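You operate a simulated robot arm through the tools that you are given. There is no shell and no other tool. Be economical: measure what you need, move in short steps, check, and stop when the job is done.

You are at the controls of a simulated two-armed robot. One attempt, no reset.

Task
Empty the white jug, then fold the yellow flap up and lock it.
Fine: the jug stands on the flap; tip the water into the sump tub, spill none; the empty jug goes on the shelf under the drain tank. Leave the jacks locked. Set down upright: white jug.

The check looks at the end state, three seconds after you hand in, the way a careful person would. Anything else that was tipped, shoved, dropped, spilled or broken makes it a failure. Flat cloth is picked up by pressing the open fingertips on it (5 to 10 N) and closing them slowly along it; thin cloth reads only 2 to 8 mm in the jaws.

Robot
Two 7-joint arms with two-finger parallel grippers on one trunk, on a base that drives. Base frame: it is fixed to the floor where the robot stands at the start and does not move with it; the origin is under the middle of the robot, x ahead of it, y to its left, z up; the surface under the hand at the start is at about z = 0.98. Units: m, degrees, N and s.
The left shoulder is at the start at [0.076, 0.171, 1.239], the right one opposite. With the tool pointing down near the work surface each hand reaches from about 0.38 to 0.86 m from the robot's upright axis, wherever it stands, measured 20 degrees to its own side. Places, roughly: pink catch [0.6, 0.2, 1.2]; shelf under the drain tank [0.5, -0.6, 1]; sump tub [0.5, -0.1, 1]; white valve [0.6, -0.4, 1.4]; yellow flap [0.5, 0.2, 1]. Payload 4.4 kg a hand.
The TCP of each hand is the grasp point between the finger pads, 0.023 m short of the fingertips. In the tool frame z runs along the fingers and y along their closing line. The gripper opens to 0.094 m. The fingers are 0.038 m wide and 0.01 m thick; the gripper's body (0.054 by 0.096 m) begins 0.039 m behind the TCP.
Orientation is that of the tool frame in the base frame, as a unit quaternion [x, y, z, w]. With the fingers straight down and closing along the base's y, the tool's x points along the base's -x, its y along +y and its z along -z.

Tools
- The arms move only by the tool drive_tool. It takes "left_commands", "right_commands" or both (then of equal length, played together; a hand with none holds still); each is a list of rows, each an object (a shift or turn left out is 0, a gripper value left out holds the last) with "translation": the shift along the tool's x, y, z in units of 200 mm (1.0 is 200 mm), a list of three; "rot": the turn, a rotation vector about the tool's x, y, z in units of 60 degrees (1.0 is 60 degrees), a list of three; "claw": the opening in per cent of the stroke, from 0 (shut) to 100 (fully open). In form: [{"translation": [dx, dy, dz], "rot": [ax, ay, az], "claw": claw}, ...]. A call has 1 to 10 rows; each row is the pose to reach, as a shift and turn from the pose commanded when the call began, along the tool's axes at that moment. A call with a number of a shift or a turn outside -1 to 1 is refused whole. A row lasts 0.2 s, in which the tool goes at most 0.05 m and 8.6 degrees; a call with a longer step from one row to the next is refused whole, and so is a gripper value outside its range. Where a pose cannot be reached the arm comes as near as it can. A force on the tool above 40 N (or 10 N above the force at the start of the call, whichever is more), or a blocked arm, ends the call early, and 0.2 s more pass. The fingers move at their own pace (about 0.072 m/s each) and stop on an object; they squeeze with about 42 N. The grip force told is the motor's: it shows also when the fingers shut on nothing. Time passes only in rows, and 0.2 s behind the last, so rows that repeat a pose let the fingers close. The reply holds the time, the measured pose of the TCP, the force on the tool along the base axes, the opening and the grip force, in the units named above and with some noise, with the torque about the TCP (base axes, N m) and any sound that the robot's microphone picked up.
- Cameras (640 x 400 px; columns grow to the right, rows downward): "scene" is now at [0.181, 0.0046, 1.4163]; the picture's right is [0.03, -1.00, 0.00], its down [-0.42, -0.01, -0.91] and it looks along [0.91, 0.03, -0.42] (base axes); focal length 214 px, centre (320, 200). "left" rides on the left gripper at [0.086, -0.016, -0.074] in its tool frame; the picture's right is [0.18, 0.98, 0.00], its down [-0.58, 0.11, -0.81] and it looks along [-0.79, 0.15, 0.59] (tool axes); focal length 243 px, centre (320, 200). "right" rides on the right gripper at [0.086, 0.016, -0.075] in its tool frame; the picture's right is [-0.18, 0.98, 0.00], its down [-0.58, -0.11, -0.81] and it looks along [-0.79, -0.15, 0.59] (tool axes); focal length 243 px, centre (320, 200). There is no depth. A picture from a camera that has moved, and an enlarged one, comes with that camera's place and axes in the base frame and with its lens. The place of the scene camera against the robot may be out by one fixed shift of up to 0.018 m in any direction.
- grab_frame(camera): a new picture of that camera. No time passes.
- lift_body(by): slides the trunk up (or, below 0, down) by that many m; the arms and the scene camera ride with it, the base frame stays. It gives what a move gives, with no picture.
- roll_base(legs): drives the robot by 1 to 6 legs, each [ahead, left, turn to the left] in m, m and degrees, along the robot's own axes; the way and the turn of a leg run together, so that a leg with both is an arc; at most 1.5 m and 180 degrees a leg. The arms and the cameras ride along, it lands a little off, and it stops where it bumps. It gives what a move gives.
- pan_tilt(pan, tilt): turns the head with the scene camera to pan (to the left, within 80 degrees either way) and tilt (down, from -29 to 69), counted from straight ahead of the robot. It gives what a move gives.
- inspect(camera, box): a new picture of the part [left, top, right, bottom] of that camera's present view, enlarged. No time passes.
- job_done(): hands the job in; it is judged then, once.

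Go step by step. Nothing tells you exact positions but the pictures and the camera data: compare them with the known pose of the tool, close in by small moves and look again before you grip or let go. The budget is 120 turns and 100 pictures, counting those below and the enlarged ones. Unless the task says otherwise, let go and move clear before handing in, and close with one line.

The tools are called after ">>>" as a command line: name --argument value ..., lists and objects as JSON in quotes. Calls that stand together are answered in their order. drive_tool: Moves the arms, as the interface text tells. Its arguments: {"type":"object","properties":{"left_commands":{"type":"array","items":{"type":"object","properties":{"translation":{"type":"array","items":{"type":"number"}},"rot":{"type":"array","items":{"type":"number"}},"claw":{"type":"number"}}}},"right_commands":{"type":"array","items":{"type":"object","properties":{"translation":{"type":"array","items":{"type":"number"}},"rot":{"type":"array","items":{"type":"number"}},"claw":{"type":"number"}}}}},"required":[]} The other tools are called the same way: lift_body (by) slides the trunk up or down; roll_base (legs) drives the base; pan_tilt (pan, tilt) turns the head that bears the scene camera; grab_frame (camera) takes a picture; inspect (camera, box) takes an enlarged picture of a part of a camera's view; job_done () hands the job in.

At the start:

```text
clock: 0.0
left_position: [0.5212, 0.3262, 1.4112]
left_tool_rot: [0.0, 1.0, 0.0, 0.0]
left_contact_force: [0.3, -1.1, 0.4]
left_ft_torque: [0.0, -0.01, 0.02]
left_gripper_width: 0.0941
left_grasp_force: 0.1
right_position: [0.3594, -0.1483, 1.3899]
right_tool_rot: [0.0, 1.0, 0.0, 0.0]
right_contact_force: [-0.2, 1.0, 0.3]
right_ft_torque: [-0.01, 0.0, -0.02]
right_gripper_width: 0.0941
right_grasp_force: 0.1
trunk travel left (down, up): [-0.25, 0.138]
robot x, y, heading: [-0.0, -0.0012, -0.1]
head pan, tilt: [1.9, 25.0]
```

scene: 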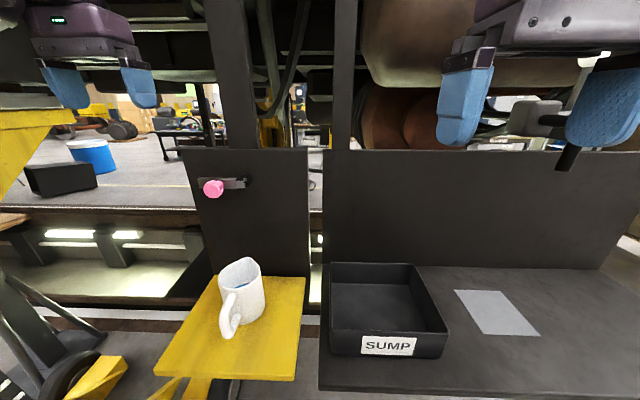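
right: 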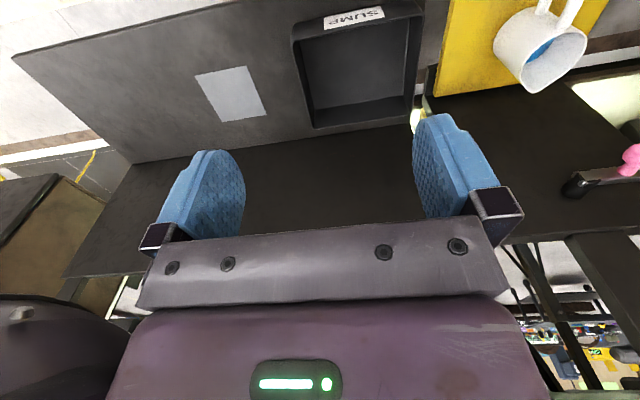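
left: 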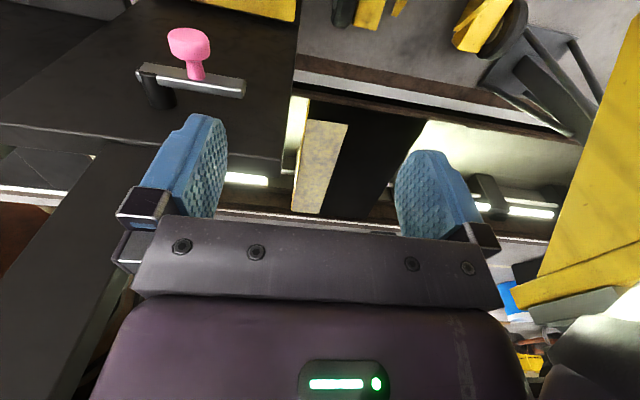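

I see the jug on the yellow flap at about (0.50, 0.19) with its handle toward me, the sump tub to its right, and the pink catch on the back panel. I'll look closer before moving.

>>> inspect --camera "scene" --box '[150, 140, 350, 400]'

>>> inspect --camera "scene" --box '[310, 130, 640, 400]'

>>> inspect --camera "right" --box '[420, 0, 640, 140]'

```text
1.54 times, centred on (250, 270) of scene
camera zoom: at [0.181, 0.0046, 1.4163], right [0.03, -1.0, 0.0], down [-0.42, -0.01, -0.91], along [0.91, 0.03, -0.42], focal length 330 px, centre (428, 92)
```

zoom: 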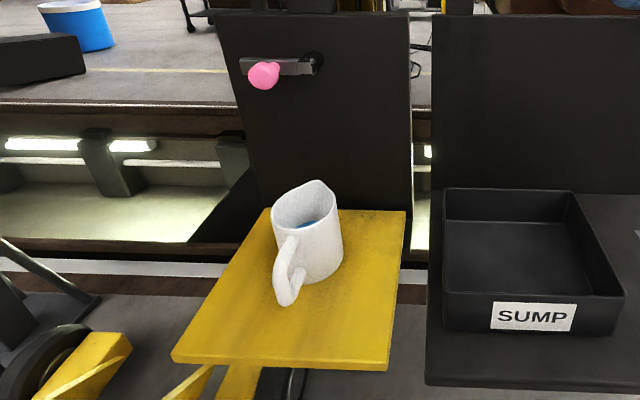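

```text
1.48 times, centred on (475, 265) of scene
camera zoom: at [0.181, 0.0046, 1.4163], right [0.03, -1.0, 0.0], down [-0.42, -0.01, -0.91], along [0.91, 0.03, -0.42], focal length 318 px, centre (90, 104)
```

zoom: 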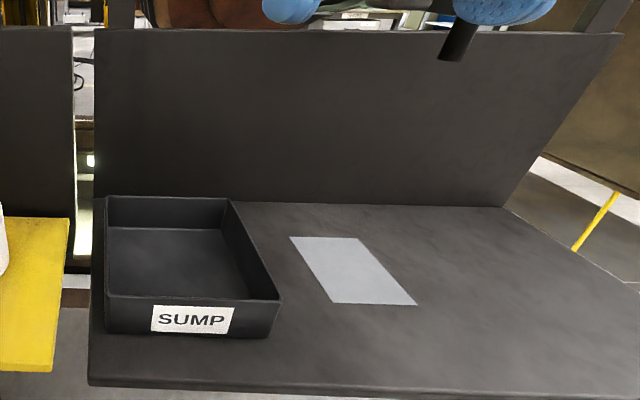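

```text
2.86 times, centred on (530, 70) of right
camera zoom: at [0.2722, -0.1314, 1.4655], right [0.18, 0.98, 0.0], down [0.58, -0.11, 0.81], along [0.79, -0.15, -0.59], focal length 693 px, centre (-280, 571)
```

zoom: 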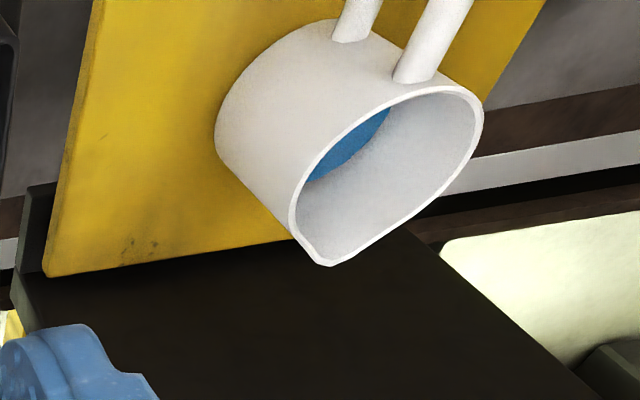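

The jug is part full, its spout is away from me, and its handle faces me. I'll look right at the shelf, drain tank and valve, and down at the flap.

>>> pan_tilt --pan -45 --tilt 20

>>> grab_frame --camera "scene"

>>> pan_tilt --pan 25 --tilt 45

>>> grab_frame --camera "scene"

```text
clock: 1.1
left_position: [0.5212, 0.3254, 1.4115]
left_tool_rot: [0.001, 1.0, 0.001, 0.0]
left_contact_force: [-0.5, 0.6, -0.8]
left_ft_torque: [0.02, 0.0, 0.0]
left_gripper_width: 0.0939
left_grasp_force: 0.1
right_position: [0.3597, -0.1476, 1.3901]
right_tool_rot: [0.0, 1.0, 0.0, 0.0]
right_contact_force: [0.3, 0.1, -0.1]
right_ft_torque: [0.0, 0.01, 0.0]
right_gripper_width: 0.0939
right_grasp_force: 0.0
trunk travel left (down, up): [-0.25, 0.138]
robot x, y, heading: [-0.002, -0.0026, 0.1]
head pan, tilt: [-45.0, 20.0]
```

```text
93 pictures are left
camera scene: at [0.1548, -0.0643, 1.4243], right [-0.71, -0.71, 0.0], down [-0.24, 0.24, -0.94], along [0.67, -0.66, -0.34], focal length 214 px, centre (320, 200)
```

scene: 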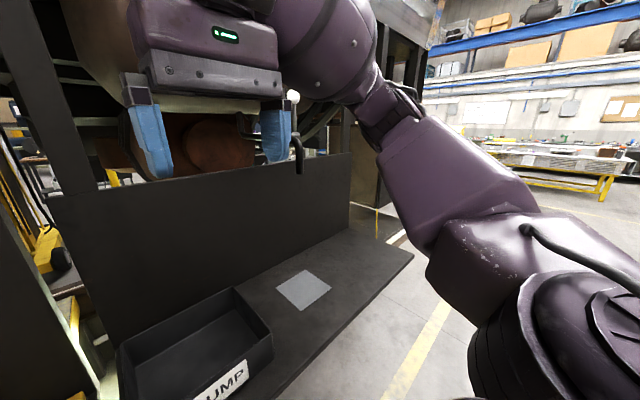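

```text
clock: 2.6
left_position: [0.5215, 0.3253, 1.4112]
left_tool_rot: [0.0, 1.0, 0.0, 0.0]
left_contact_force: [-0.8, -0.1, -0.5]
left_ft_torque: [0.0, 0.02, 0.03]
left_gripper_width: 0.0938
left_grasp_force: 0.1
right_position: [0.3595, -0.1476, 1.39]
right_tool_rot: [0.0, 1.0, 0.0, 0.001]
right_contact_force: [-0.9, -0.2, 0.2]
right_ft_torque: [-0.01, -0.01, 0.01]
right_gripper_width: 0.094
right_grasp_force: 0.0
trunk travel left (down, up): [-0.25, 0.138]
robot x, y, heading: [0.0007, -0.0016, 0.2]
head pan, tilt: [25.0, 45.0]
```

```text
92 pictures are left
camera scene: at [0.1626, 0.0358, 1.3856], right [0.42, -0.91, 0.0], down [-0.64, -0.3, -0.71], along [0.64, 0.3, -0.71], focal length 214 px, centre (320, 200)
```

scene: 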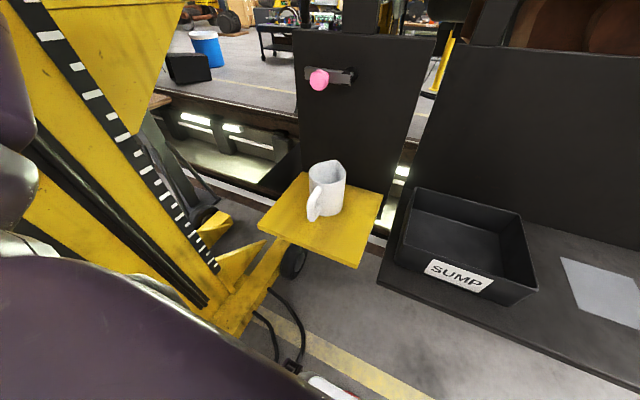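

The jug's centre is near (0.49, 0.17), its rim near z 1.09, and the handle points at me (−x). I plan to grip the handle with the right hand held horizontal, so I'll back the base up for elbow room and look again.

>>> roll_base --legs '[[-0.2, 0, 0]]'

>>> pan_tilt --pan 5 --tilt 30

>>> grab_frame --camera "scene"

```text
clock: 4.2
left_position: [0.3216, 0.3246, 1.4107]
left_tool_rot: [0.001, 1.0, 0.001, 0.0]
left_contact_force: [-1.0, -0.2, -0.4]
left_ft_torque: [0.02, -0.01, -0.02]
left_gripper_width: 0.0939
left_grasp_force: 0.1
right_position: [0.1594, -0.1487, 1.3906]
right_tool_rot: [0.001, 1.0, 0.001, 0.0]
right_contact_force: [-0.2, -0.4, 0.4]
right_ft_torque: [0.01, -0.02, 0.01]
right_gripper_width: 0.0943
right_grasp_force: 0.0
trunk travel left (down, up): [-0.25, 0.138]
robot x, y, heading: [-0.1965, 0.0013, -0.1]
head pan, tilt: [25.0, 45.0]
```

```text
clock: 5.0
left_position: [0.322, 0.3248, 1.4114]
left_tool_rot: [0.001, 1.0, 0.0, 0.0]
left_contact_force: [-1.4, -0.7, -0.1]
left_ft_torque: [-0.02, -0.02, 0.02]
left_gripper_width: 0.094
left_grasp_force: 0.1
right_position: [0.1597, -0.1482, 1.3892]
right_tool_rot: [0.001, 1.0, 0.0, -0.001]
right_contact_force: [-0.2, -0.8, 0.4]
right_ft_torque: [-0.01, 0.0, 0.01]
right_gripper_width: 0.0941
right_grasp_force: 0.1
trunk travel left (down, up): [-0.25, 0.138]
robot x, y, heading: [-0.2022, -0.0002, 0.0]
head pan, tilt: [5.0, 30.0]
```

```text
91 pictures are left
camera scene: at [-0.0205, 0.0093, 1.4081], right [0.09, -1.0, 0.0], down [-0.5, -0.04, -0.87], along [0.86, 0.07, -0.5], focal length 214 px, centre (320, 200)
```

scene: 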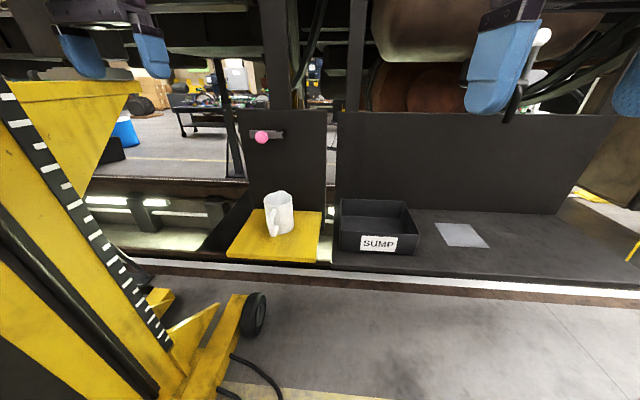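

The base backed up cleanly. Now I'll pitch the right hand toward horizontal in front of the jug, still high.

>>> drive_tool --right_commands '[{"translation": [-0.0875, 0.09, 0.0875], "rot": [0, -0.125, 0]}, {"translation": [-0.175, 0.18, 0.175], "rot": [0, -0.25, 0]}, {"translation": [-0.2625, 0.27, 0.2625], "rot": [0, -0.375, 0]}, {"translation": [-0.35, 0.36, 0.35], "rot": [0, -0.5, 0]}, {"translation": [-0.4375, 0.45, 0.4375], "rot": [0, -0.625, 0]}, {"translation": [-0.525, 0.54, 0.525], "rot": [0, -0.75, 0]}, {"translation": [-0.6125, 0.63, 0.6125], "rot": [0, -0.875, 0]}, {"translation": [-0.7, 0.72, 0.7], "rot": [0, -1, 0]}]'

>>> grab_frame --camera "right"

```text
clock: 6.8
left_position: [0.3217, 0.3245, 1.4108]
left_tool_rot: [0.0, 1.0, -0.002, 0.0]
left_contact_force: [-0.3, 0.1, -0.8]
left_ft_torque: [-0.02, 0.0, 0.0]
left_gripper_width: 0.0942
left_grasp_force: 0.1
right_position: [0.2995, -0.003, 1.2494]
right_tool_rot: [0.001, 0.866, -0.001, 0.5]
right_contact_force: [-0.2, 0.9, 0.5]
right_ft_torque: [-0.01, 0.03, -0.03]
right_gripper_width: 0.0942
right_grasp_force: 0.1
trunk travel left (down, up): [-0.25, 0.138]
robot x, y, heading: [-0.1979, -0.0015, -0.0]
head pan, tilt: [5.0, 30.0]
```

```text
90 pictures are left
camera right: at [0.1909, 0.013, 1.213], right [0.09, 0.98, 0.16], down [-0.41, -0.11, 0.91], along [0.91, -0.15, 0.39], focal length 243 px, centre (320, 200)
```

right: 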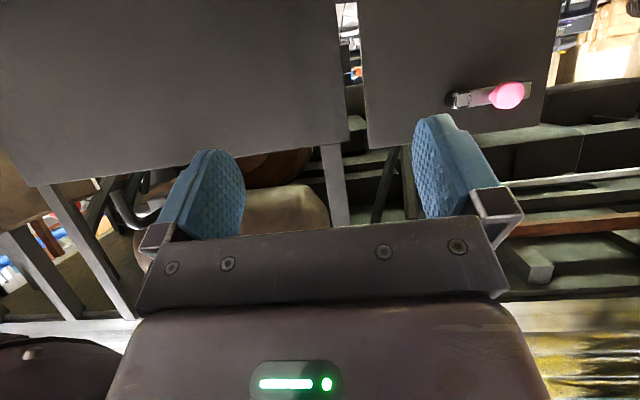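

The camera rides underneath in this pose, so I'll use the left hand's camera as my side view.

>>> grab_frame --camera "left"

>>> inspect --camera "scene" --box '[220, 110, 440, 270]'

```text
89 pictures are left
camera left: at [0.2359, 0.309, 1.4852], right [-0.18, 0.98, 0.0], down [0.58, 0.11, 0.81], along [0.79, 0.15, -0.59], focal length 243 px, centre (320, 200)
```

left: 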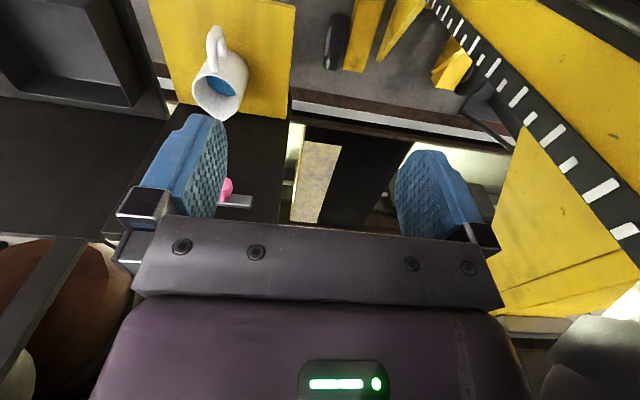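

```text
2.50 times, centred on (330, 190) of scene
camera zoom: at [-0.0202, 0.01, 1.4081], right [0.09, -1.0, 0.0], down [-0.5, -0.04, -0.87], along [0.86, 0.07, -0.5], focal length 536 px, centre (295, 225)
```

zoom: 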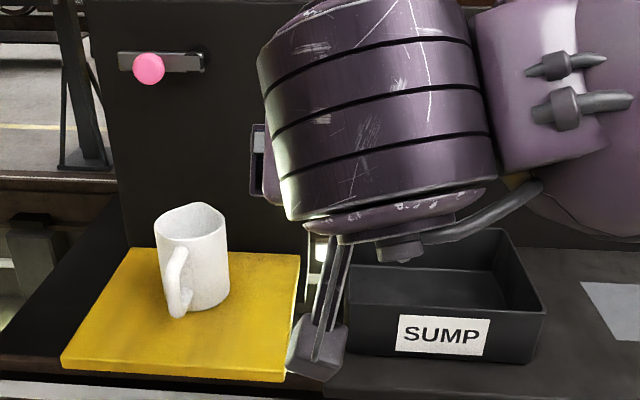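

The left camera sees the jug well; I'll zoom in on it to measure.

>>> inspect --camera "left" --box '[150, 0, 300, 125]'

```text
3.20 times, centred on (225, 62) of left
camera zoom: at [0.2359, 0.309, 1.4852], right [-0.18, 0.98, 0.0], down [0.58, 0.11, 0.81], along [0.79, 0.15, -0.59], focal length 776 px, centre (624, 640)
```

zoom: 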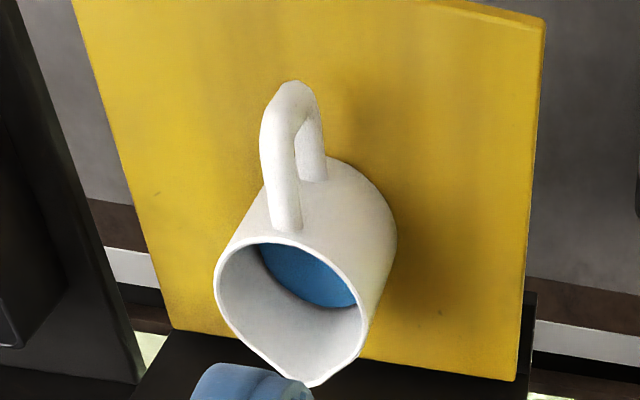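

The jug is at about (0.495, 0.176), and the handle bar is at x≈0.408, aligned with −x. I'll bring the right hand in front of the handle with its jaws half open.

>>> drive_tool --right_commands '[{"translation": [0.09, 0.1125, 0.0585], "rot": [0, -0.03, 0], "claw": 50}, {"translation": [0.18, 0.225, 0.117], "rot": [0, -0.06, 0], "claw": 50}, {"translation": [0.27, 0.3375, 0.1755], "rot": [0, -0.09, 0]}, {"translation": [0.36, 0.45, 0.234], "rot": [0, -0.12, 0]}, {"translation": [0.45, 0.5625, 0.2925], "rot": [0, -0.15, 0]}, {"translation": [0.54, 0.675, 0.351], "rot": [0, -0.18, 0]}, {"translation": [0.63, 0.7875, 0.41], "rot": [0, -0.22, 0]}, {"translation": [0.71, 0.9, 0.468], "rot": [0, -0.25, 0]}]'

>>> grab_frame --camera "left"

>>> grab_frame --camera "scene"

```text
clock: 8.6
left_position: [0.3215, 0.3245, 1.4109]
left_tool_rot: [0.001, 1.0, -0.001, 0.0]
left_contact_force: [-0.2, 1.3, -0.4]
left_ft_torque: [-0.03, 0.02, 0.03]
left_gripper_width: 0.0937
left_grasp_force: 0.1
right_position: [0.3087, 0.1771, 1.0794]
right_tool_rot: [0.002, 0.794, -0.002, 0.609]
right_contact_force: [0.9, -0.5, 0.3]
right_ft_torque: [0.03, 0.01, 0.0]
right_gripper_width: 0.0468
right_grasp_force: 0.1
trunk travel left (down, up): [-0.25, 0.138]
robot x, y, heading: [-0.1981, 0.0012, 0.2]
head pan, tilt: [5.0, 30.0]
```

```text
86 pictures are left
camera left: at [0.2353, 0.3093, 1.4854], right [-0.18, 0.98, 0.0], down [0.58, 0.11, 0.81], along [0.79, 0.15, -0.59], focal length 243 px, centre (320, 200)
```

left: 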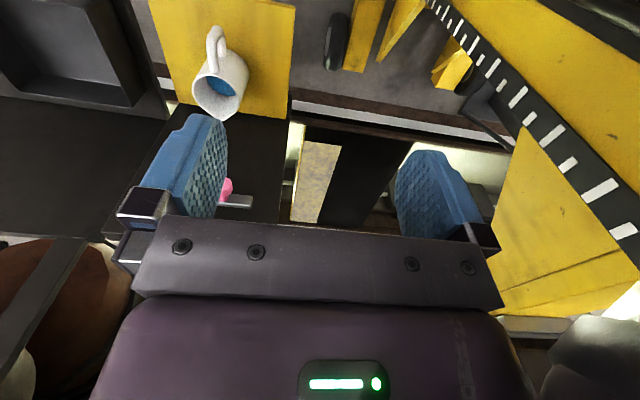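

```text
85 pictures are left
camera scene: at [-0.0208, 0.0102, 1.4082], right [0.09, -1.0, 0.0], down [-0.5, -0.04, -0.87], along [0.86, 0.07, -0.5], focal length 214 px, centre (320, 200)
```

scene: 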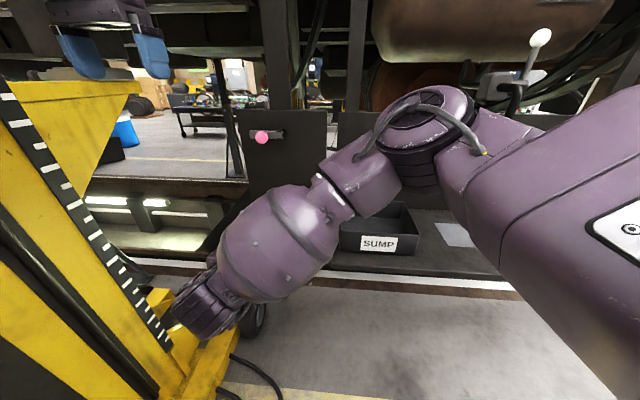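

The left camera must look at the handle, so I'll yaw the left hand 60° to look in from the left side, a bit lower.

>>> drive_tool --left_commands '[{"translation": [-0.03, 0.03, 0.05], "rot": [0, 0, 0.125]}, {"translation": [-0.06, 0.06, 0.1], "rot": [0, 0, 0.25]}, {"translation": [-0.09, 0.09, 0.16], "rot": [0, 0, 0.375]}, {"translation": [-0.12, 0.12, 0.22], "rot": [0, 0, 0.5]}, {"translation": [-0.15, 0.15, 0.28], "rot": [0, 0, 0.625]}, {"translation": [-0.18, 0.18, 0.34], "rot": [0, 0, 0.75]}, {"translation": [-0.21, 0.21, 0.4], "rot": [0, 0, 0.875]}, {"translation": [-0.25, 0.225, 0.45], "rot": [0, 0, 1]}]'

>>> grab_frame --camera "left"

```text
clock: 10.4
left_position: [0.2864, 0.2542, 1.3011]
left_tool_rot: [0.495, 0.869, 0.0, 0.001]
left_contact_force: [-0.4, 0.5, -0.6]
left_ft_torque: [0.04, -0.01, -0.02]
left_gripper_width: 0.0941
left_grasp_force: 0.1
left hand out of reach, approached as far as the arm can: row 5, 6, 7, 8
right_position: [0.3084, 0.1755, 1.0803]
right_tool_rot: [0.001, 0.794, 0.0, 0.608]
right_contact_force: [0.0, 0.3, 0.6]
right_ft_torque: [0.0, 0.0, 0.02]
right_gripper_width: 0.0474
right_grasp_force: 0.0
trunk travel left (down, up): [-0.25, 0.138]
robot x, y, heading: [-0.2023, 0.0007, -0.1]
head pan, tilt: [5.0, 30.0]
```

```text
84 pictures are left
camera left: at [0.2279, 0.32, 1.3757], right [0.75, 0.66, 0.0], down [0.39, -0.44, 0.81], along [0.53, -0.61, -0.59], focal length 243 px, centre (320, 200)
```

left: 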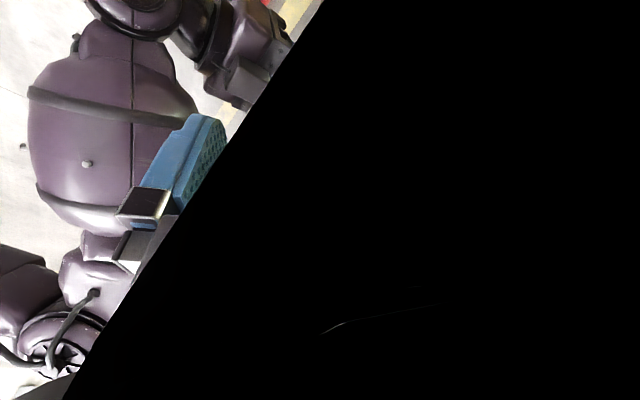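

The left hand couldn't reach that pose, and something blocks its lens. I'll check it in the scene camera.

>>> pan_tilt --pan 35 --tilt 25

>>> grab_frame --camera "scene"

```text
clock: 11.3
left_position: [0.2862, 0.2548, 1.3025]
left_tool_rot: [0.494, 0.869, 0.0, 0.001]
left_contact_force: [0.0, -0.8, -0.2]
left_ft_torque: [0.01, 0.02, -0.01]
left_gripper_width: 0.094
left_grasp_force: 0.1
right_position: [0.3096, 0.1759, 1.0798]
right_tool_rot: [0.0, 0.794, 0.0, 0.608]
right_contact_force: [-0.2, -0.5, -0.5]
right_ft_torque: [0.01, 0.01, 0.02]
right_gripper_width: 0.0471
right_grasp_force: 0.0
trunk travel left (down, up): [-0.25, 0.138]
robot x, y, heading: [-0.1968, -0.0008, -0.0]
head pan, tilt: [35.0, 25.0]
```

```text
83 pictures are left
camera scene: at [-0.0353, 0.0542, 1.4162], right [0.57, -0.82, 0.0], down [-0.35, -0.24, -0.91], along [0.74, 0.52, -0.42], focal length 214 px, centre (320, 200)
```

scene: 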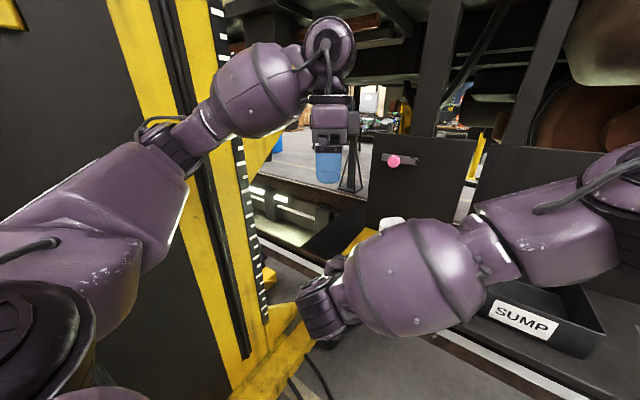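

The left wrist link itself hides the view there. I'll undo that move and pitch the left hand instead.

>>> drive_tool --left_commands '[{"translation": [-0.009, -0.041, -0.056], "rot": [0, 0, -0.125]}, {"translation": [-0.018, -0.082, -0.112], "rot": [0, 0, -0.25]}, {"translation": [-0.026, -0.123, -0.169], "rot": [0, 0, -0.375]}, {"translation": [-0.035, -0.165, -0.225], "rot": [0, 0, -0.5]}, {"translation": [-0.044, -0.206, -0.281], "rot": [0, 0, -0.625]}, {"translation": [-0.053, -0.248, -0.338], "rot": [0, 0, -0.75]}, {"translation": [-0.061, -0.289, -0.394], "rot": [0, 0, -0.875]}, {"translation": [-0.07, -0.33, -0.45], "rot": [0, 0, -1]}]'

```text
clock: 13.1
left_position: [0.2353, 0.2095, 1.3918]
left_tool_rot: [-0.001, 1.0, -0.001, 0.0]
left_contact_force: [-1.0, 0.0, 0.2]
left_ft_torque: [0.0, -0.01, 0.01]
left_gripper_width: 0.094
left_grasp_force: 0.1
right_position: [0.3074, 0.1747, 1.0794]
right_tool_rot: [0.001, 0.793, 0.0, 0.609]
right_contact_force: [0.7, 0.6, 0.3]
right_ft_torque: [0.04, -0.05, 0.01]
right_gripper_width: 0.0469
right_grasp_force: 0.1
trunk travel left (down, up): [-0.25, 0.138]
robot x, y, heading: [-0.2035, 0.0004, 0.1]
head pan, tilt: [35.0, 25.0]
```

>>> drive_tool --left_commands '[{"translation": [-0.055, 0.025, -0.01], "rot": [0, 0.104, 0]}, {"translation": [-0.11, 0.05, -0.02], "rot": [0, 0.208, 0]}, {"translation": [-0.165, 0.075, -0.03], "rot": [0, 0.312, 0]}, {"translation": [-0.225, 0.1, -0.05], "rot": [0, 0.417, 0]}]'

>>> grab_frame --camera "left"

```text
clock: 14.1
left_position: [0.2791, 0.2284, 1.4027]
left_tool_rot: [0.001, 0.976, 0.0, -0.216]
left_contact_force: [-0.2, 0.8, 0.1]
left_ft_torque: [0.0, 0.01, 0.01]
left_gripper_width: 0.094
left_grasp_force: 0.1
right_position: [0.3073, 0.1758, 1.0804]
right_tool_rot: [0.001, 0.794, 0.0, 0.608]
right_contact_force: [0.4, -0.3, 0.1]
right_ft_torque: [0.0, 0.0, 0.02]
right_gripper_width: 0.0469
right_grasp_force: 0.1
trunk travel left (down, up): [-0.25, 0.138]
robot x, y, heading: [-0.1984, -0.0032, -0.2]
head pan, tilt: [35.0, 25.0]
```

```text
82 pictures are left
camera left: at [0.2327, 0.2131, 1.506], right [-0.17, 0.98, 0.08], down [0.87, 0.11, 0.49], along [0.47, 0.15, -0.87], focal length 243 px, centre (320, 200)
```

left: 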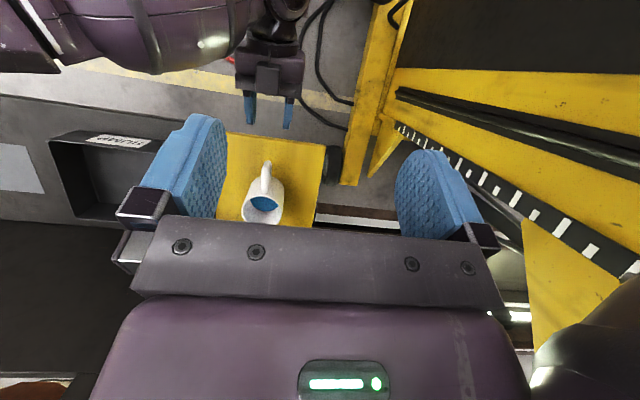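

The jaws are aligned with the handle (both at y≈0.176). I'll advance most of the way and check.

>>> drive_tool --right_commands '[{"translation": [0.01, 0, 0.12]}, {"translation": [0.02, 0, 0.24]}, {"translation": [0.028, 0, 0.36]}, {"translation": [0.028, 0, 0.43]}]'

>>> inspect --camera "left" --box '[200, 60, 360, 230]'

>>> pan_tilt --pan 15 --tilt 30

>>> grab_frame --camera "scene"

>>> grab_frame --camera "right"

```text
clock: 15.1
left_position: [0.2799, 0.2301, 1.4]
left_tool_rot: [0.001, 0.976, 0.001, -0.216]
left_contact_force: [-0.5, 0.2, 0.3]
left_ft_torque: [-0.04, 0.01, 0.04]
left_gripper_width: 0.0943
left_grasp_force: 0.1
right_position: [0.392, 0.1759, 1.0533]
right_tool_rot: [0.0, 0.794, 0.0, 0.608]
right_contact_force: [0.2, -0.4, 0.4]
right_ft_torque: [0.02, 0.0, -0.01]
right_gripper_width: 0.0471
right_grasp_force: 0.1
trunk travel left (down, up): [-0.25, 0.138]
robot x, y, heading: [-0.1998, -0.0021, -0.3]
head pan, tilt: [35.0, 25.0]
```

```text
2.35 times, centred on (280, 145) of left
camera zoom: at [0.233, 0.2141, 1.5052], right [-0.17, 0.98, 0.08], down [0.87, 0.11, 0.48], along [0.47, 0.15, -0.87], focal length 571 px, centre (414, 329)
```

zoom: 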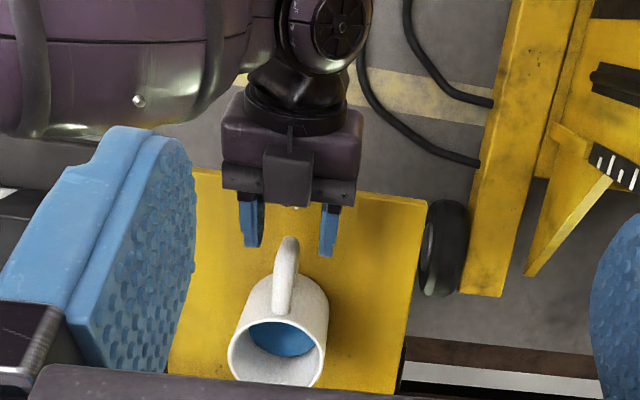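

```text
clock: 16.0
left_position: [0.2797, 0.2307, 1.4012]
left_tool_rot: [0.001, 0.976, 0.001, -0.216]
left_contact_force: [-0.5, -0.4, -0.8]
left_ft_torque: [0.04, 0.01, -0.01]
left_gripper_width: 0.094
left_grasp_force: 0.1
right_position: [0.3904, 0.1753, 1.0525]
right_tool_rot: [0.001, 0.794, 0.0, 0.608]
right_contact_force: [0.1, 0.4, -0.8]
right_ft_torque: [-0.03, -0.02, -0.03]
right_gripper_width: 0.047
right_grasp_force: 0.0
trunk travel left (down, up): [-0.25, 0.138]
robot x, y, heading: [-0.1996, 0.0023, 0.1]
head pan, tilt: [15.0, 30.0]
```

```text
80 pictures are left
camera scene: at [-0.0235, 0.0249, 1.4082], right [0.26, -0.97, 0.0], down [-0.48, -0.13, -0.87], along [0.84, 0.22, -0.5], focal length 214 px, centre (320, 200)
```

scene: 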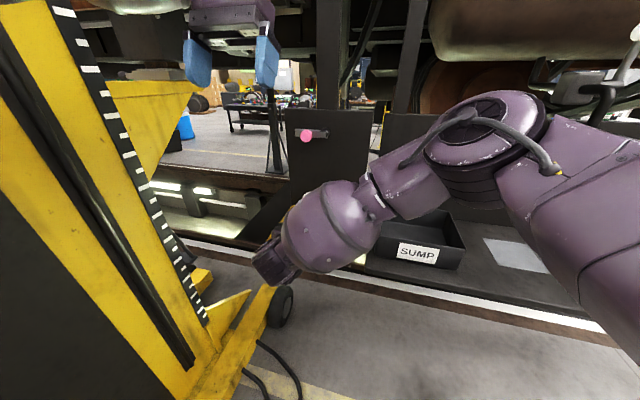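

```text
79 pictures are left
camera right: at [0.2957, 0.1921, 0.9894], right [0.05, 0.98, 0.18], down [-0.63, -0.11, 0.77], along [0.78, -0.15, 0.61], focal length 243 px, centre (320, 200)
```

right: 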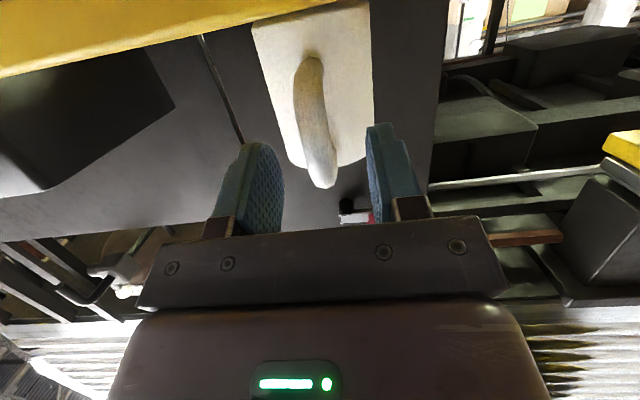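

The handle spans about z 1.005–1.065 and sits centred between the fingers. I'll advance the last 25 mm and close.

>>> drive_tool --right_commands '[{"translation": [0.018, 0.003, 0.07]}, {"translation": [0.036, 0.005, 0.134]}, {"translation": [0.036, 0.005, 0.134], "claw": 25}, {"translation": [0.036, 0.005, 0.134], "claw": 0}, {"translation": [0.036, 0.005, 0.134], "claw": 0}, {"translation": [0.036, 0.005, 0.134], "claw": 0}]'

>>> inspect --camera "left" --box '[200, 60, 360, 230]'

>>> grab_frame --camera "right"

```text
clock: 17.4
left_position: [0.2801, 0.2306, 1.4013]
left_tool_rot: [0.0, 0.976, 0.0, -0.216]
left_contact_force: [-0.1, 0.0, 1.0]
left_ft_torque: [-0.01, 0.01, -0.01]
left_gripper_width: 0.0939
left_grasp_force: 0.0
right_position: [0.4162, 0.1775, 1.0394]
right_tool_rot: [-0.001, 0.793, 0.001, 0.609]
right_contact_force: [0.5, 0.1, 0.9]
right_ft_torque: [-0.08, -0.12, -0.03]
right_gripper_width: 0.0158
right_grasp_force: 41.6
trunk travel left (down, up): [-0.25, 0.138]
robot x, y, heading: [-0.2032, -0.0005, -0.0]
head pan, tilt: [15.0, 30.0]
```

```text
2.35 times, centred on (280, 145) of left
camera zoom: at [0.233, 0.2139, 1.5052], right [-0.17, 0.98, 0.08], down [0.87, 0.11, 0.48], along [0.47, 0.15, -0.87], focal length 571 px, centre (414, 329)
```

zoom: 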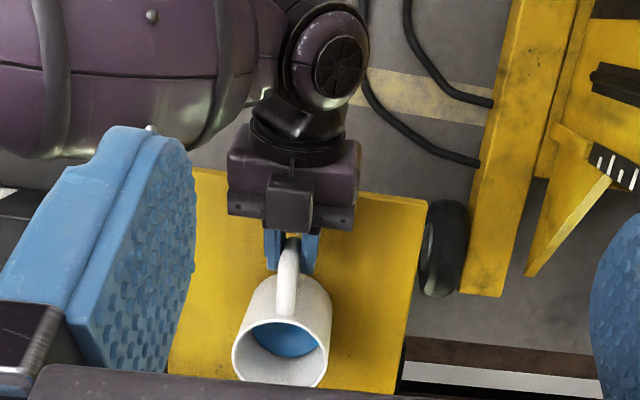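

```text
77 pictures are left
camera right: at [0.32, 0.1933, 0.9756], right [0.05, 0.98, 0.18], down [-0.63, -0.11, 0.77], along [0.78, -0.15, 0.61], focal length 243 px, centre (320, 200)
```

right: 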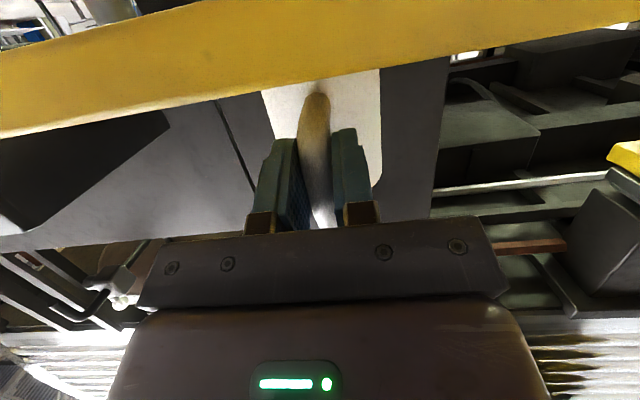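

Gripped: the handle reads 16 mm at 42 N. I'll lift slowly by 40 mm and check it stays level.

>>> drive_tool --right_commands '[{"translation": [-0.03, 0, -0.008], "claw": 0}, {"translation": [-0.075, 0, -0.02]}, {"translation": [-0.12, 0, -0.032]}, {"translation": [-0.165, 0, -0.044]}, {"translation": [-0.193, 0, -0.052]}, {"translation": [-0.193, 0, -0.052]}]'

>>> grab_frame --camera "right"

>>> inspect --camera "left" --box '[200, 60, 360, 230]'

```text
clock: 18.8
left_position: [0.2797, 0.2306, 1.4003]
left_tool_rot: [0.0, 0.976, -0.001, -0.216]
left_contact_force: [-0.2, -0.6, -0.4]
left_ft_torque: [0.01, 0.02, 0.01]
left_gripper_width: 0.094
left_grasp_force: 0.1
right_position: [0.4157, 0.1769, 1.0787]
right_tool_rot: [0.001, 0.794, -0.001, 0.608]
right_contact_force: [-0.4, 0.5, -1.9]
right_ft_torque: [0.01, 0.15, 0.01]
right_gripper_width: 0.0157
right_grasp_force: 42.0
trunk travel left (down, up): [-0.25, 0.138]
robot x, y, heading: [-0.199, 0.0017, -0.1]
head pan, tilt: [15.0, 30.0]
```

```text
76 pictures are left
camera right: at [0.3202, 0.1929, 1.0156], right [0.05, 0.98, 0.18], down [-0.63, -0.11, 0.77], along [0.78, -0.15, 0.61], focal length 243 px, centre (320, 200)
```

right: 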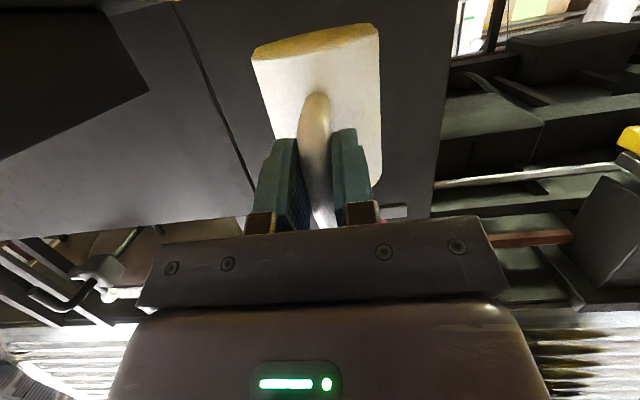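

```text
2.35 times, centred on (280, 145) of left
camera zoom: at [0.2333, 0.214, 1.5051], right [-0.17, 0.98, 0.08], down [0.87, 0.11, 0.48], along [0.47, 0.15, -0.87], focal length 571 px, centre (414, 329)
```

zoom: 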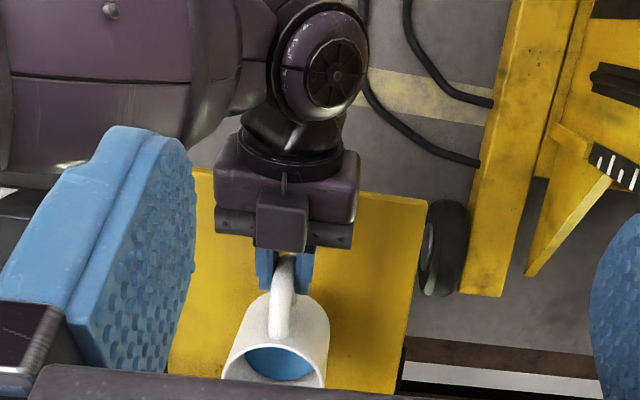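

The jug is up, level and light. The tub spans about x 0.43–0.60, y −0.21 to −0.01, with its rim near z 1.054. I'll carry the jug slowly up and right over the tub.

>>> drive_tool --right_commands '[{"translation": [-0.01, -0.02, -0.004]}, {"translation": [-0.03, -0.07, -0.012]}, {"translation": [-0.065, -0.15, -0.026]}, {"translation": [-0.105, -0.25, -0.043]}, {"translation": [-0.15, -0.35, -0.061]}, {"translation": [-0.192, -0.45, -0.078]}, {"translation": [-0.235, -0.55, -0.095]}, {"translation": [-0.277, -0.65, -0.112]}, {"translation": [-0.298, -0.7, -0.121]}, {"translation": [-0.305, -0.7175, -0.124]}]'

>>> drive_tool --right_commands '[{"translation": [-0.01, -0.02, -0.004]}, {"translation": [-0.03, -0.07, -0.012]}, {"translation": [-0.065, -0.15, -0.026]}, {"translation": [-0.105, -0.25, -0.043]}, {"translation": [-0.15, -0.35, -0.061]}, {"translation": [-0.192, -0.45, -0.078]}, {"translation": [-0.235, -0.55, -0.095]}, {"translation": [-0.277, -0.65, -0.112]}, {"translation": [-0.298, -0.7, -0.121]}, {"translation": [-0.305, -0.7175, -0.124]}]'

>>> grab_frame --camera "left"

>>> grab_frame --camera "scene"

```text
clock: 21.0
left_position: [0.2806, 0.2295, 1.4014]
left_tool_rot: [0.001, 0.976, -0.001, -0.216]
left_contact_force: [-0.3, -0.1, -0.8]
left_ft_torque: [0.01, -0.03, 0.02]
left_gripper_width: 0.0936
left_grasp_force: 0.1
right_position: [0.4085, 0.0322, 1.1445]
right_tool_rot: [0.0, 0.794, 0.0, 0.608]
right_contact_force: [1.2, -0.5, -2.6]
right_ft_torque: [-0.01, 0.1, -0.03]
right_gripper_width: 0.0158
right_grasp_force: 42.3
trunk travel left (down, up): [-0.25, 0.138]
robot x, y, heading: [-0.1981, 0.0017, -0.2]
head pan, tilt: [15.0, 30.0]
```

```text
clock: 23.2
left_position: [0.2802, 0.2299, 1.4005]
left_tool_rot: [0.001, 0.977, 0.0, -0.215]
left_contact_force: [0.8, 0.1, -0.1]
left_ft_torque: [0.0, -0.01, -0.01]
left_gripper_width: 0.0941
left_grasp_force: 0.1
right_position: [0.3999, -0.1102, 1.2101]
right_tool_rot: [0.002, 0.794, -0.001, 0.608]
right_contact_force: [-1.3, -0.8, -2.1]
right_ft_torque: [-0.02, 0.13, 0.04]
right_gripper_width: 0.0157
right_grasp_force: 42.3
trunk travel left (down, up): [-0.25, 0.138]
robot x, y, heading: [-0.2021, -0.003, 0.1]
head pan, tilt: [15.0, 30.0]
```

```text
74 pictures are left
camera left: at [0.2334, 0.2135, 1.5051], right [-0.17, 0.98, 0.08], down [0.87, 0.11, 0.48], along [0.47, 0.15, -0.87], focal length 243 px, centre (320, 200)
```

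left: 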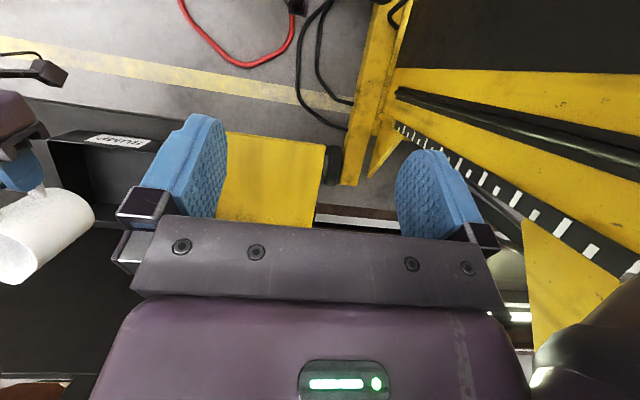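

```text
73 pictures are left
camera scene: at [-0.0232, 0.0244, 1.4082], right [0.26, -0.97, 0.0], down [-0.48, -0.13, -0.87], along [0.84, 0.22, -0.5], focal length 214 px, centre (320, 200)
```

scene: 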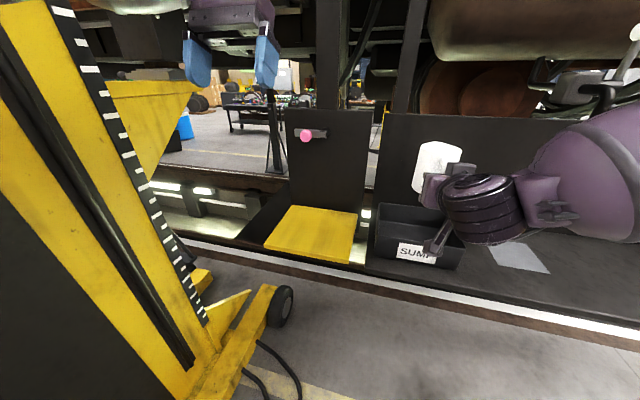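

The jug is over the tub's centre (y≈−0.11). I'll tip it slowly to 60° with the spout inside the tub.

>>> drive_tool --right_commands '[{"rot": [0, 0.1, 0]}, {"rot": [0, 0.2, 0]}, {"rot": [0, 0.3, 0]}, {"rot": [0, 0.4, 0]}, {"rot": [0, 0.5, 0]}, {"rot": [0, 0.6, 0]}, {"rot": [0, 0.7, 0]}, {"rot": [0, 0.8, 0]}, {"rot": [0, 0.9, 0]}, {"rot": [0, 1.0, 0]}]'

>>> grab_frame --camera "scene"

>>> grab_frame --camera "right"

```text
clock: 25.4
left_position: [0.2802, 0.2302, 1.4011]
left_tool_rot: [0.001, 0.976, 0.0, -0.217]
left_contact_force: [0.1, -0.6, 0.4]
left_ft_torque: [-0.01, 0.04, 0.0]
left_gripper_width: 0.094
left_grasp_force: 0.1
right_position: [0.3993, -0.11, 1.2092]
right_tool_rot: [0.001, 0.992, 0.0, 0.129]
right_contact_force: [-0.1, -0.4, -0.9]
right_ft_torque: [-0.01, 0.06, 0.01]
right_gripper_width: 0.0157
right_grasp_force: 41.8
trunk travel left (down, up): [-0.25, 0.138]
robot x, y, heading: [-0.1981, 0.0021, -0.2]
head pan, tilt: [15.0, 30.0]
```

```text
72 pictures are left
camera scene: at [-0.0229, 0.0248, 1.4081], right [0.26, -0.97, 0.0], down [-0.48, -0.13, -0.87], along [0.84, 0.22, -0.5], focal length 214 px, centre (320, 200)
```

scene: 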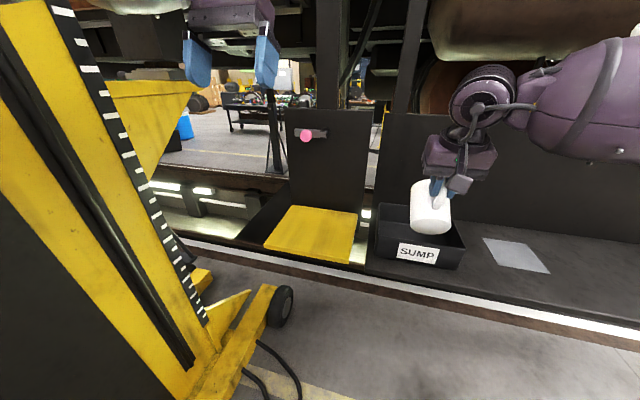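

```text
71 pictures are left
camera right: at [0.2956, -0.0939, 1.2595], right [0.18, 0.98, 0.05], down [0.36, -0.11, 0.93], along [0.92, -0.15, -0.37], focal length 243 px, centre (320, 200)
```

right: 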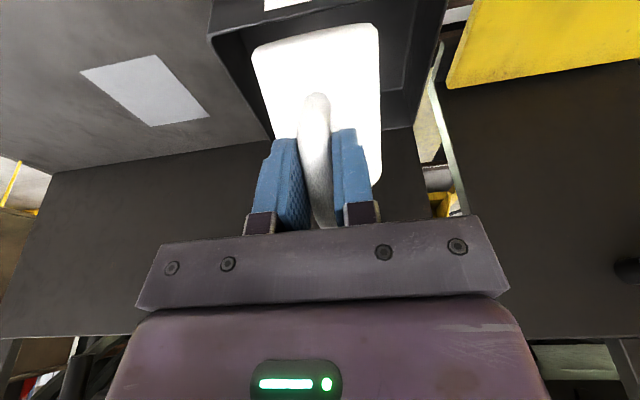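

Water is flowing: the weight felt has dropped. I'll continue to 120° while shifting forward so the spout stays over the tub.

>>> drive_tool --right_commands '[{"translation": [-0.058, 0, 0.015], "rot": [0, 0.1, 0]}, {"translation": [-0.116, 0, 0.031], "rot": [0, 0.2, 0]}, {"translation": [-0.174, 0, 0.046], "rot": [0, 0.3, 0]}, {"translation": [-0.232, 0, 0.061], "rot": [0, 0.4, 0]}, {"translation": [-0.29, 0, 0.077], "rot": [0, 0.5, 0]}, {"translation": [-0.348, 0, 0.092], "rot": [0, 0.6, 0]}, {"translation": [-0.406, 0, 0.107], "rot": [0, 0.7, 0]}, {"translation": [-0.464, 0, 0.122], "rot": [0, 0.8, 0]}, {"translation": [-0.522, 0, 0.138], "rot": [0, 0.9, 0]}, {"translation": [-0.58, 0, 0.153], "rot": [0, 1.0, 0]}]'

>>> grab_frame --camera "scene"

>>> grab_frame --camera "right"

```text
clock: 27.6
left_position: [0.2789, 0.2307, 1.4019]
left_tool_rot: [0.0, 0.977, 0.0, -0.215]
left_contact_force: [0.1, 0.6, 0.3]
left_ft_torque: [-0.05, -0.03, -0.01]
left_gripper_width: 0.094
left_grasp_force: 0.1
right_position: [0.4742, -0.1223, 1.1959]
right_tool_rot: [-0.009, 0.934, -0.007, -0.356]
right_contact_force: [-1.4, 0.6, -1.1]
right_ft_torque: [0.0, -0.09, 0.01]
right_gripper_width: 0.0153
right_grasp_force: 42.4
right hand out of reach, approached as far as the arm can: row 9, 10
trunk travel left (down, up): [-0.25, 0.138]
robot x, y, heading: [-0.2011, -0.0015, -0.4]
head pan, tilt: [15.0, 30.0]
```

```text
70 pictures are left
camera scene: at [-0.0249, 0.0255, 1.4085], right [0.26, -0.97, 0.0], down [-0.48, -0.13, -0.87], along [0.84, 0.22, -0.5], focal length 214 px, centre (320, 200)
```

scene: 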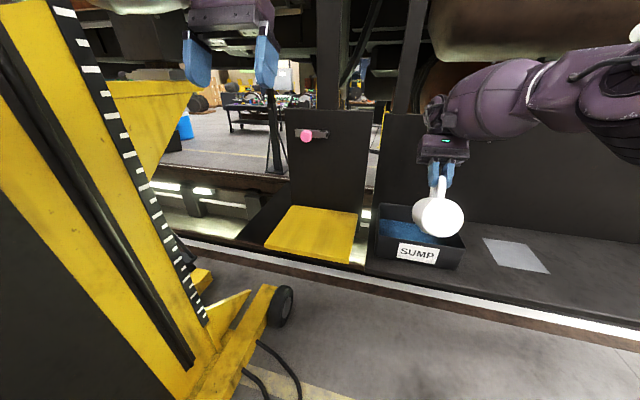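

```text
69 pictures are left
camera right: at [0.4578, -0.1068, 1.3095], right [0.12, 0.98, -0.13], down [0.97, -0.09, 0.21], along [0.2, -0.15, -0.97], focal length 243 px, centre (320, 200)
```

right: 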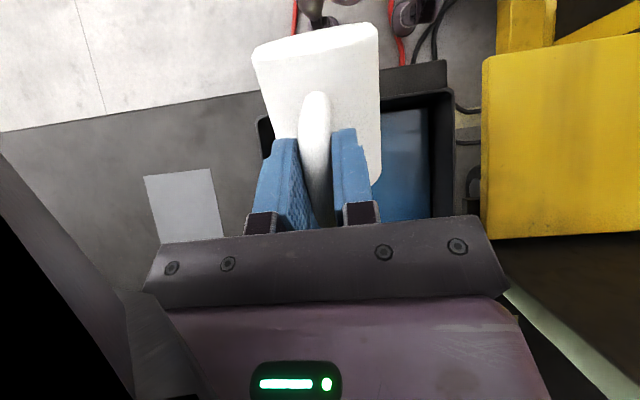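

The jug is at ~117° and the water is in the tub. I'll hold a second to drain it, then tip back.

>>> drive_tool --right_commands '[{"claw": 0}, {"claw": 0}, {"claw": 0}, {"claw": 0}, {"claw": 0}, {"claw": 0}, {"claw": 0}]'

>>> inspect --camera "scene" --box '[350, 140, 510, 300]'

```text
clock: 29.2
left_position: [0.2788, 0.2302, 1.4003]
left_tool_rot: [0.001, 0.976, 0.0, -0.217]
left_contact_force: [0.2, -0.4, 0.2]
left_ft_torque: [-0.01, 0.02, 0.0]
left_gripper_width: 0.0938
left_grasp_force: 0.0
right_position: [0.4746, -0.1247, 1.1933]
right_tool_rot: [-0.007, 0.934, -0.006, -0.358]
right_contact_force: [-0.6, -0.5, -0.8]
right_ft_torque: [0.0, -0.06, 0.0]
right_gripper_width: 0.0154
right_grasp_force: 42.2
trunk travel left (down, up): [-0.25, 0.138]
robot x, y, heading: [-0.1982, 0.0032, -0.2]
head pan, tilt: [15.0, 30.0]
```

```text
2.50 times, centred on (430, 220) of scene
camera zoom: at [-0.0234, 0.0247, 1.4082], right [0.26, -0.97, 0.0], down [-0.48, -0.13, -0.87], along [0.84, 0.22, -0.5], focal length 536 px, centre (45, 150)
```

zoom: 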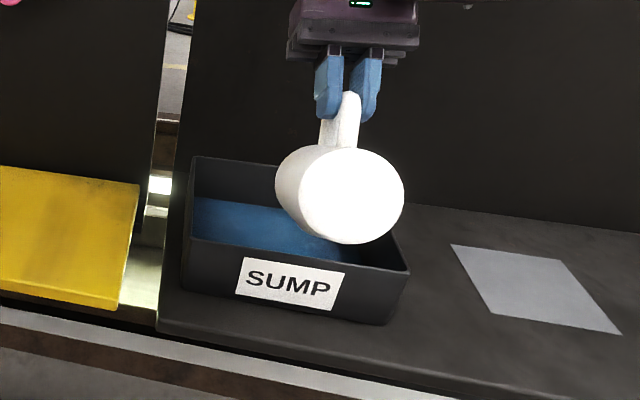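

The tub holds the water and the bench is dry. I'll tip the jug back upright over the tub.

>>> drive_tool --right_commands '[{"translation": [0.036, 0, 0.007], "rot": [0, -0.125, 0]}, {"translation": [0.072, 0, 0.014], "rot": [0, -0.25, 0]}, {"translation": [0.108, 0, 0.02], "rot": [0, -0.375, 0]}, {"translation": [0.144, 0, 0.027], "rot": [0, -0.5, 0]}, {"translation": [0.18, 0, 0.034], "rot": [0, -0.625, 0]}, {"translation": [0.216, 0, 0.04], "rot": [0, -0.75, 0]}, {"translation": [0.252, 0, 0.047], "rot": [0, -0.875, 0]}, {"translation": [0.287, 0, 0.054], "rot": [0, -1, 0]}]'

>>> drive_tool --right_commands '[{"rot": [0, -0.118, 0]}, {"rot": [0, -0.236, 0]}, {"rot": [0, -0.354, 0]}, {"rot": [0, -0.472, 0]}, {"rot": [0, -0.59, 0]}, {"rot": [0, -0.708, 0]}, {"rot": [0, -0.826, 0]}, {"rot": [0, -0.943, 0]}]'

>>> grab_frame --camera "scene"

>>> grab_frame --camera "right"

```text
clock: 31.0
left_position: [0.2798, 0.2298, 1.4008]
left_tool_rot: [0.001, 0.976, 0.001, -0.217]
left_contact_force: [-0.4, 0.5, -0.4]
left_ft_torque: [0.03, -0.04, 0.01]
left_gripper_width: 0.094
left_grasp_force: 0.1
right_position: [0.4241, -0.1251, 1.2251]
right_tool_rot: [-0.009, 0.987, -0.001, 0.159]
right_contact_force: [0.4, -0.3, -0.3]
right_ft_torque: [-0.04, -0.01, 0.02]
right_gripper_width: 0.0155
right_grasp_force: 42.9
trunk travel left (down, up): [-0.25, 0.138]
robot x, y, heading: [-0.2024, 0.0006, -0.2]
head pan, tilt: [15.0, 30.0]
```

```text
clock: 32.8
left_position: [0.2799, 0.2302, 1.4005]
left_tool_rot: [0.001, 0.976, 0.0, -0.216]
left_contact_force: [0.6, -0.2, -0.6]
left_ft_torque: [0.02, 0.0, 0.02]
left_gripper_width: 0.0942
left_grasp_force: 0.0
right_position: [0.4259, -0.1258, 1.224]
right_tool_rot: [-0.009, 0.795, 0.003, 0.607]
right_contact_force: [0.6, 0.3, -1.4]
right_ft_torque: [-0.02, 0.07, -0.02]
right_gripper_width: 0.0153
right_grasp_force: 41.8
trunk travel left (down, up): [-0.25, 0.138]
robot x, y, heading: [-0.2014, 0.0033, -0.2]
head pan, tilt: [15.0, 30.0]
```

```text
67 pictures are left
camera scene: at [-0.0231, 0.0245, 1.4081], right [0.26, -0.97, 0.0], down [-0.48, -0.13, -0.87], along [0.84, 0.22, -0.5], focal length 214 px, centre (320, 200)
```

scene: 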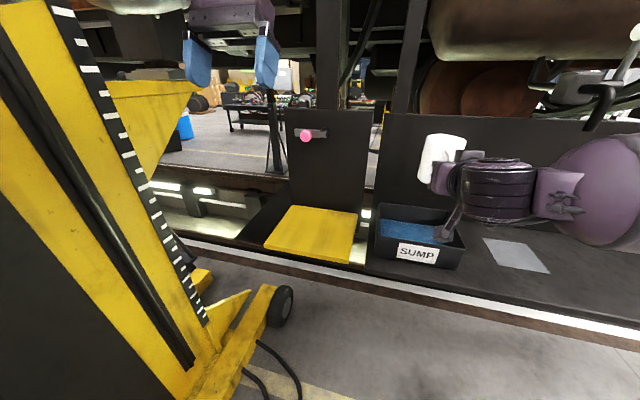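

```text
66 pictures are left
camera right: at [0.3292, -0.1112, 1.1605], right [0.03, 0.98, 0.17], down [-0.62, -0.12, 0.77], along [0.78, -0.13, 0.61], focal length 243 px, centre (320, 200)
```

right: 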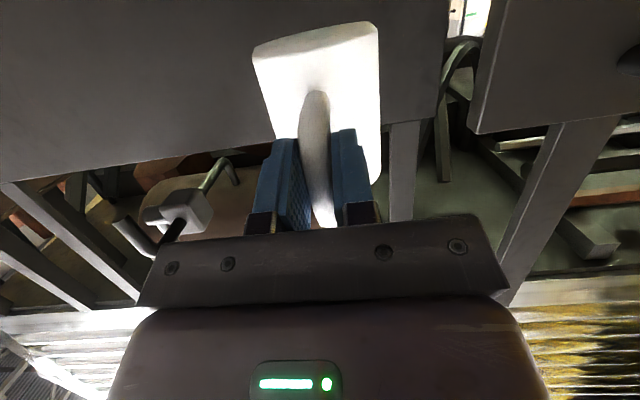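

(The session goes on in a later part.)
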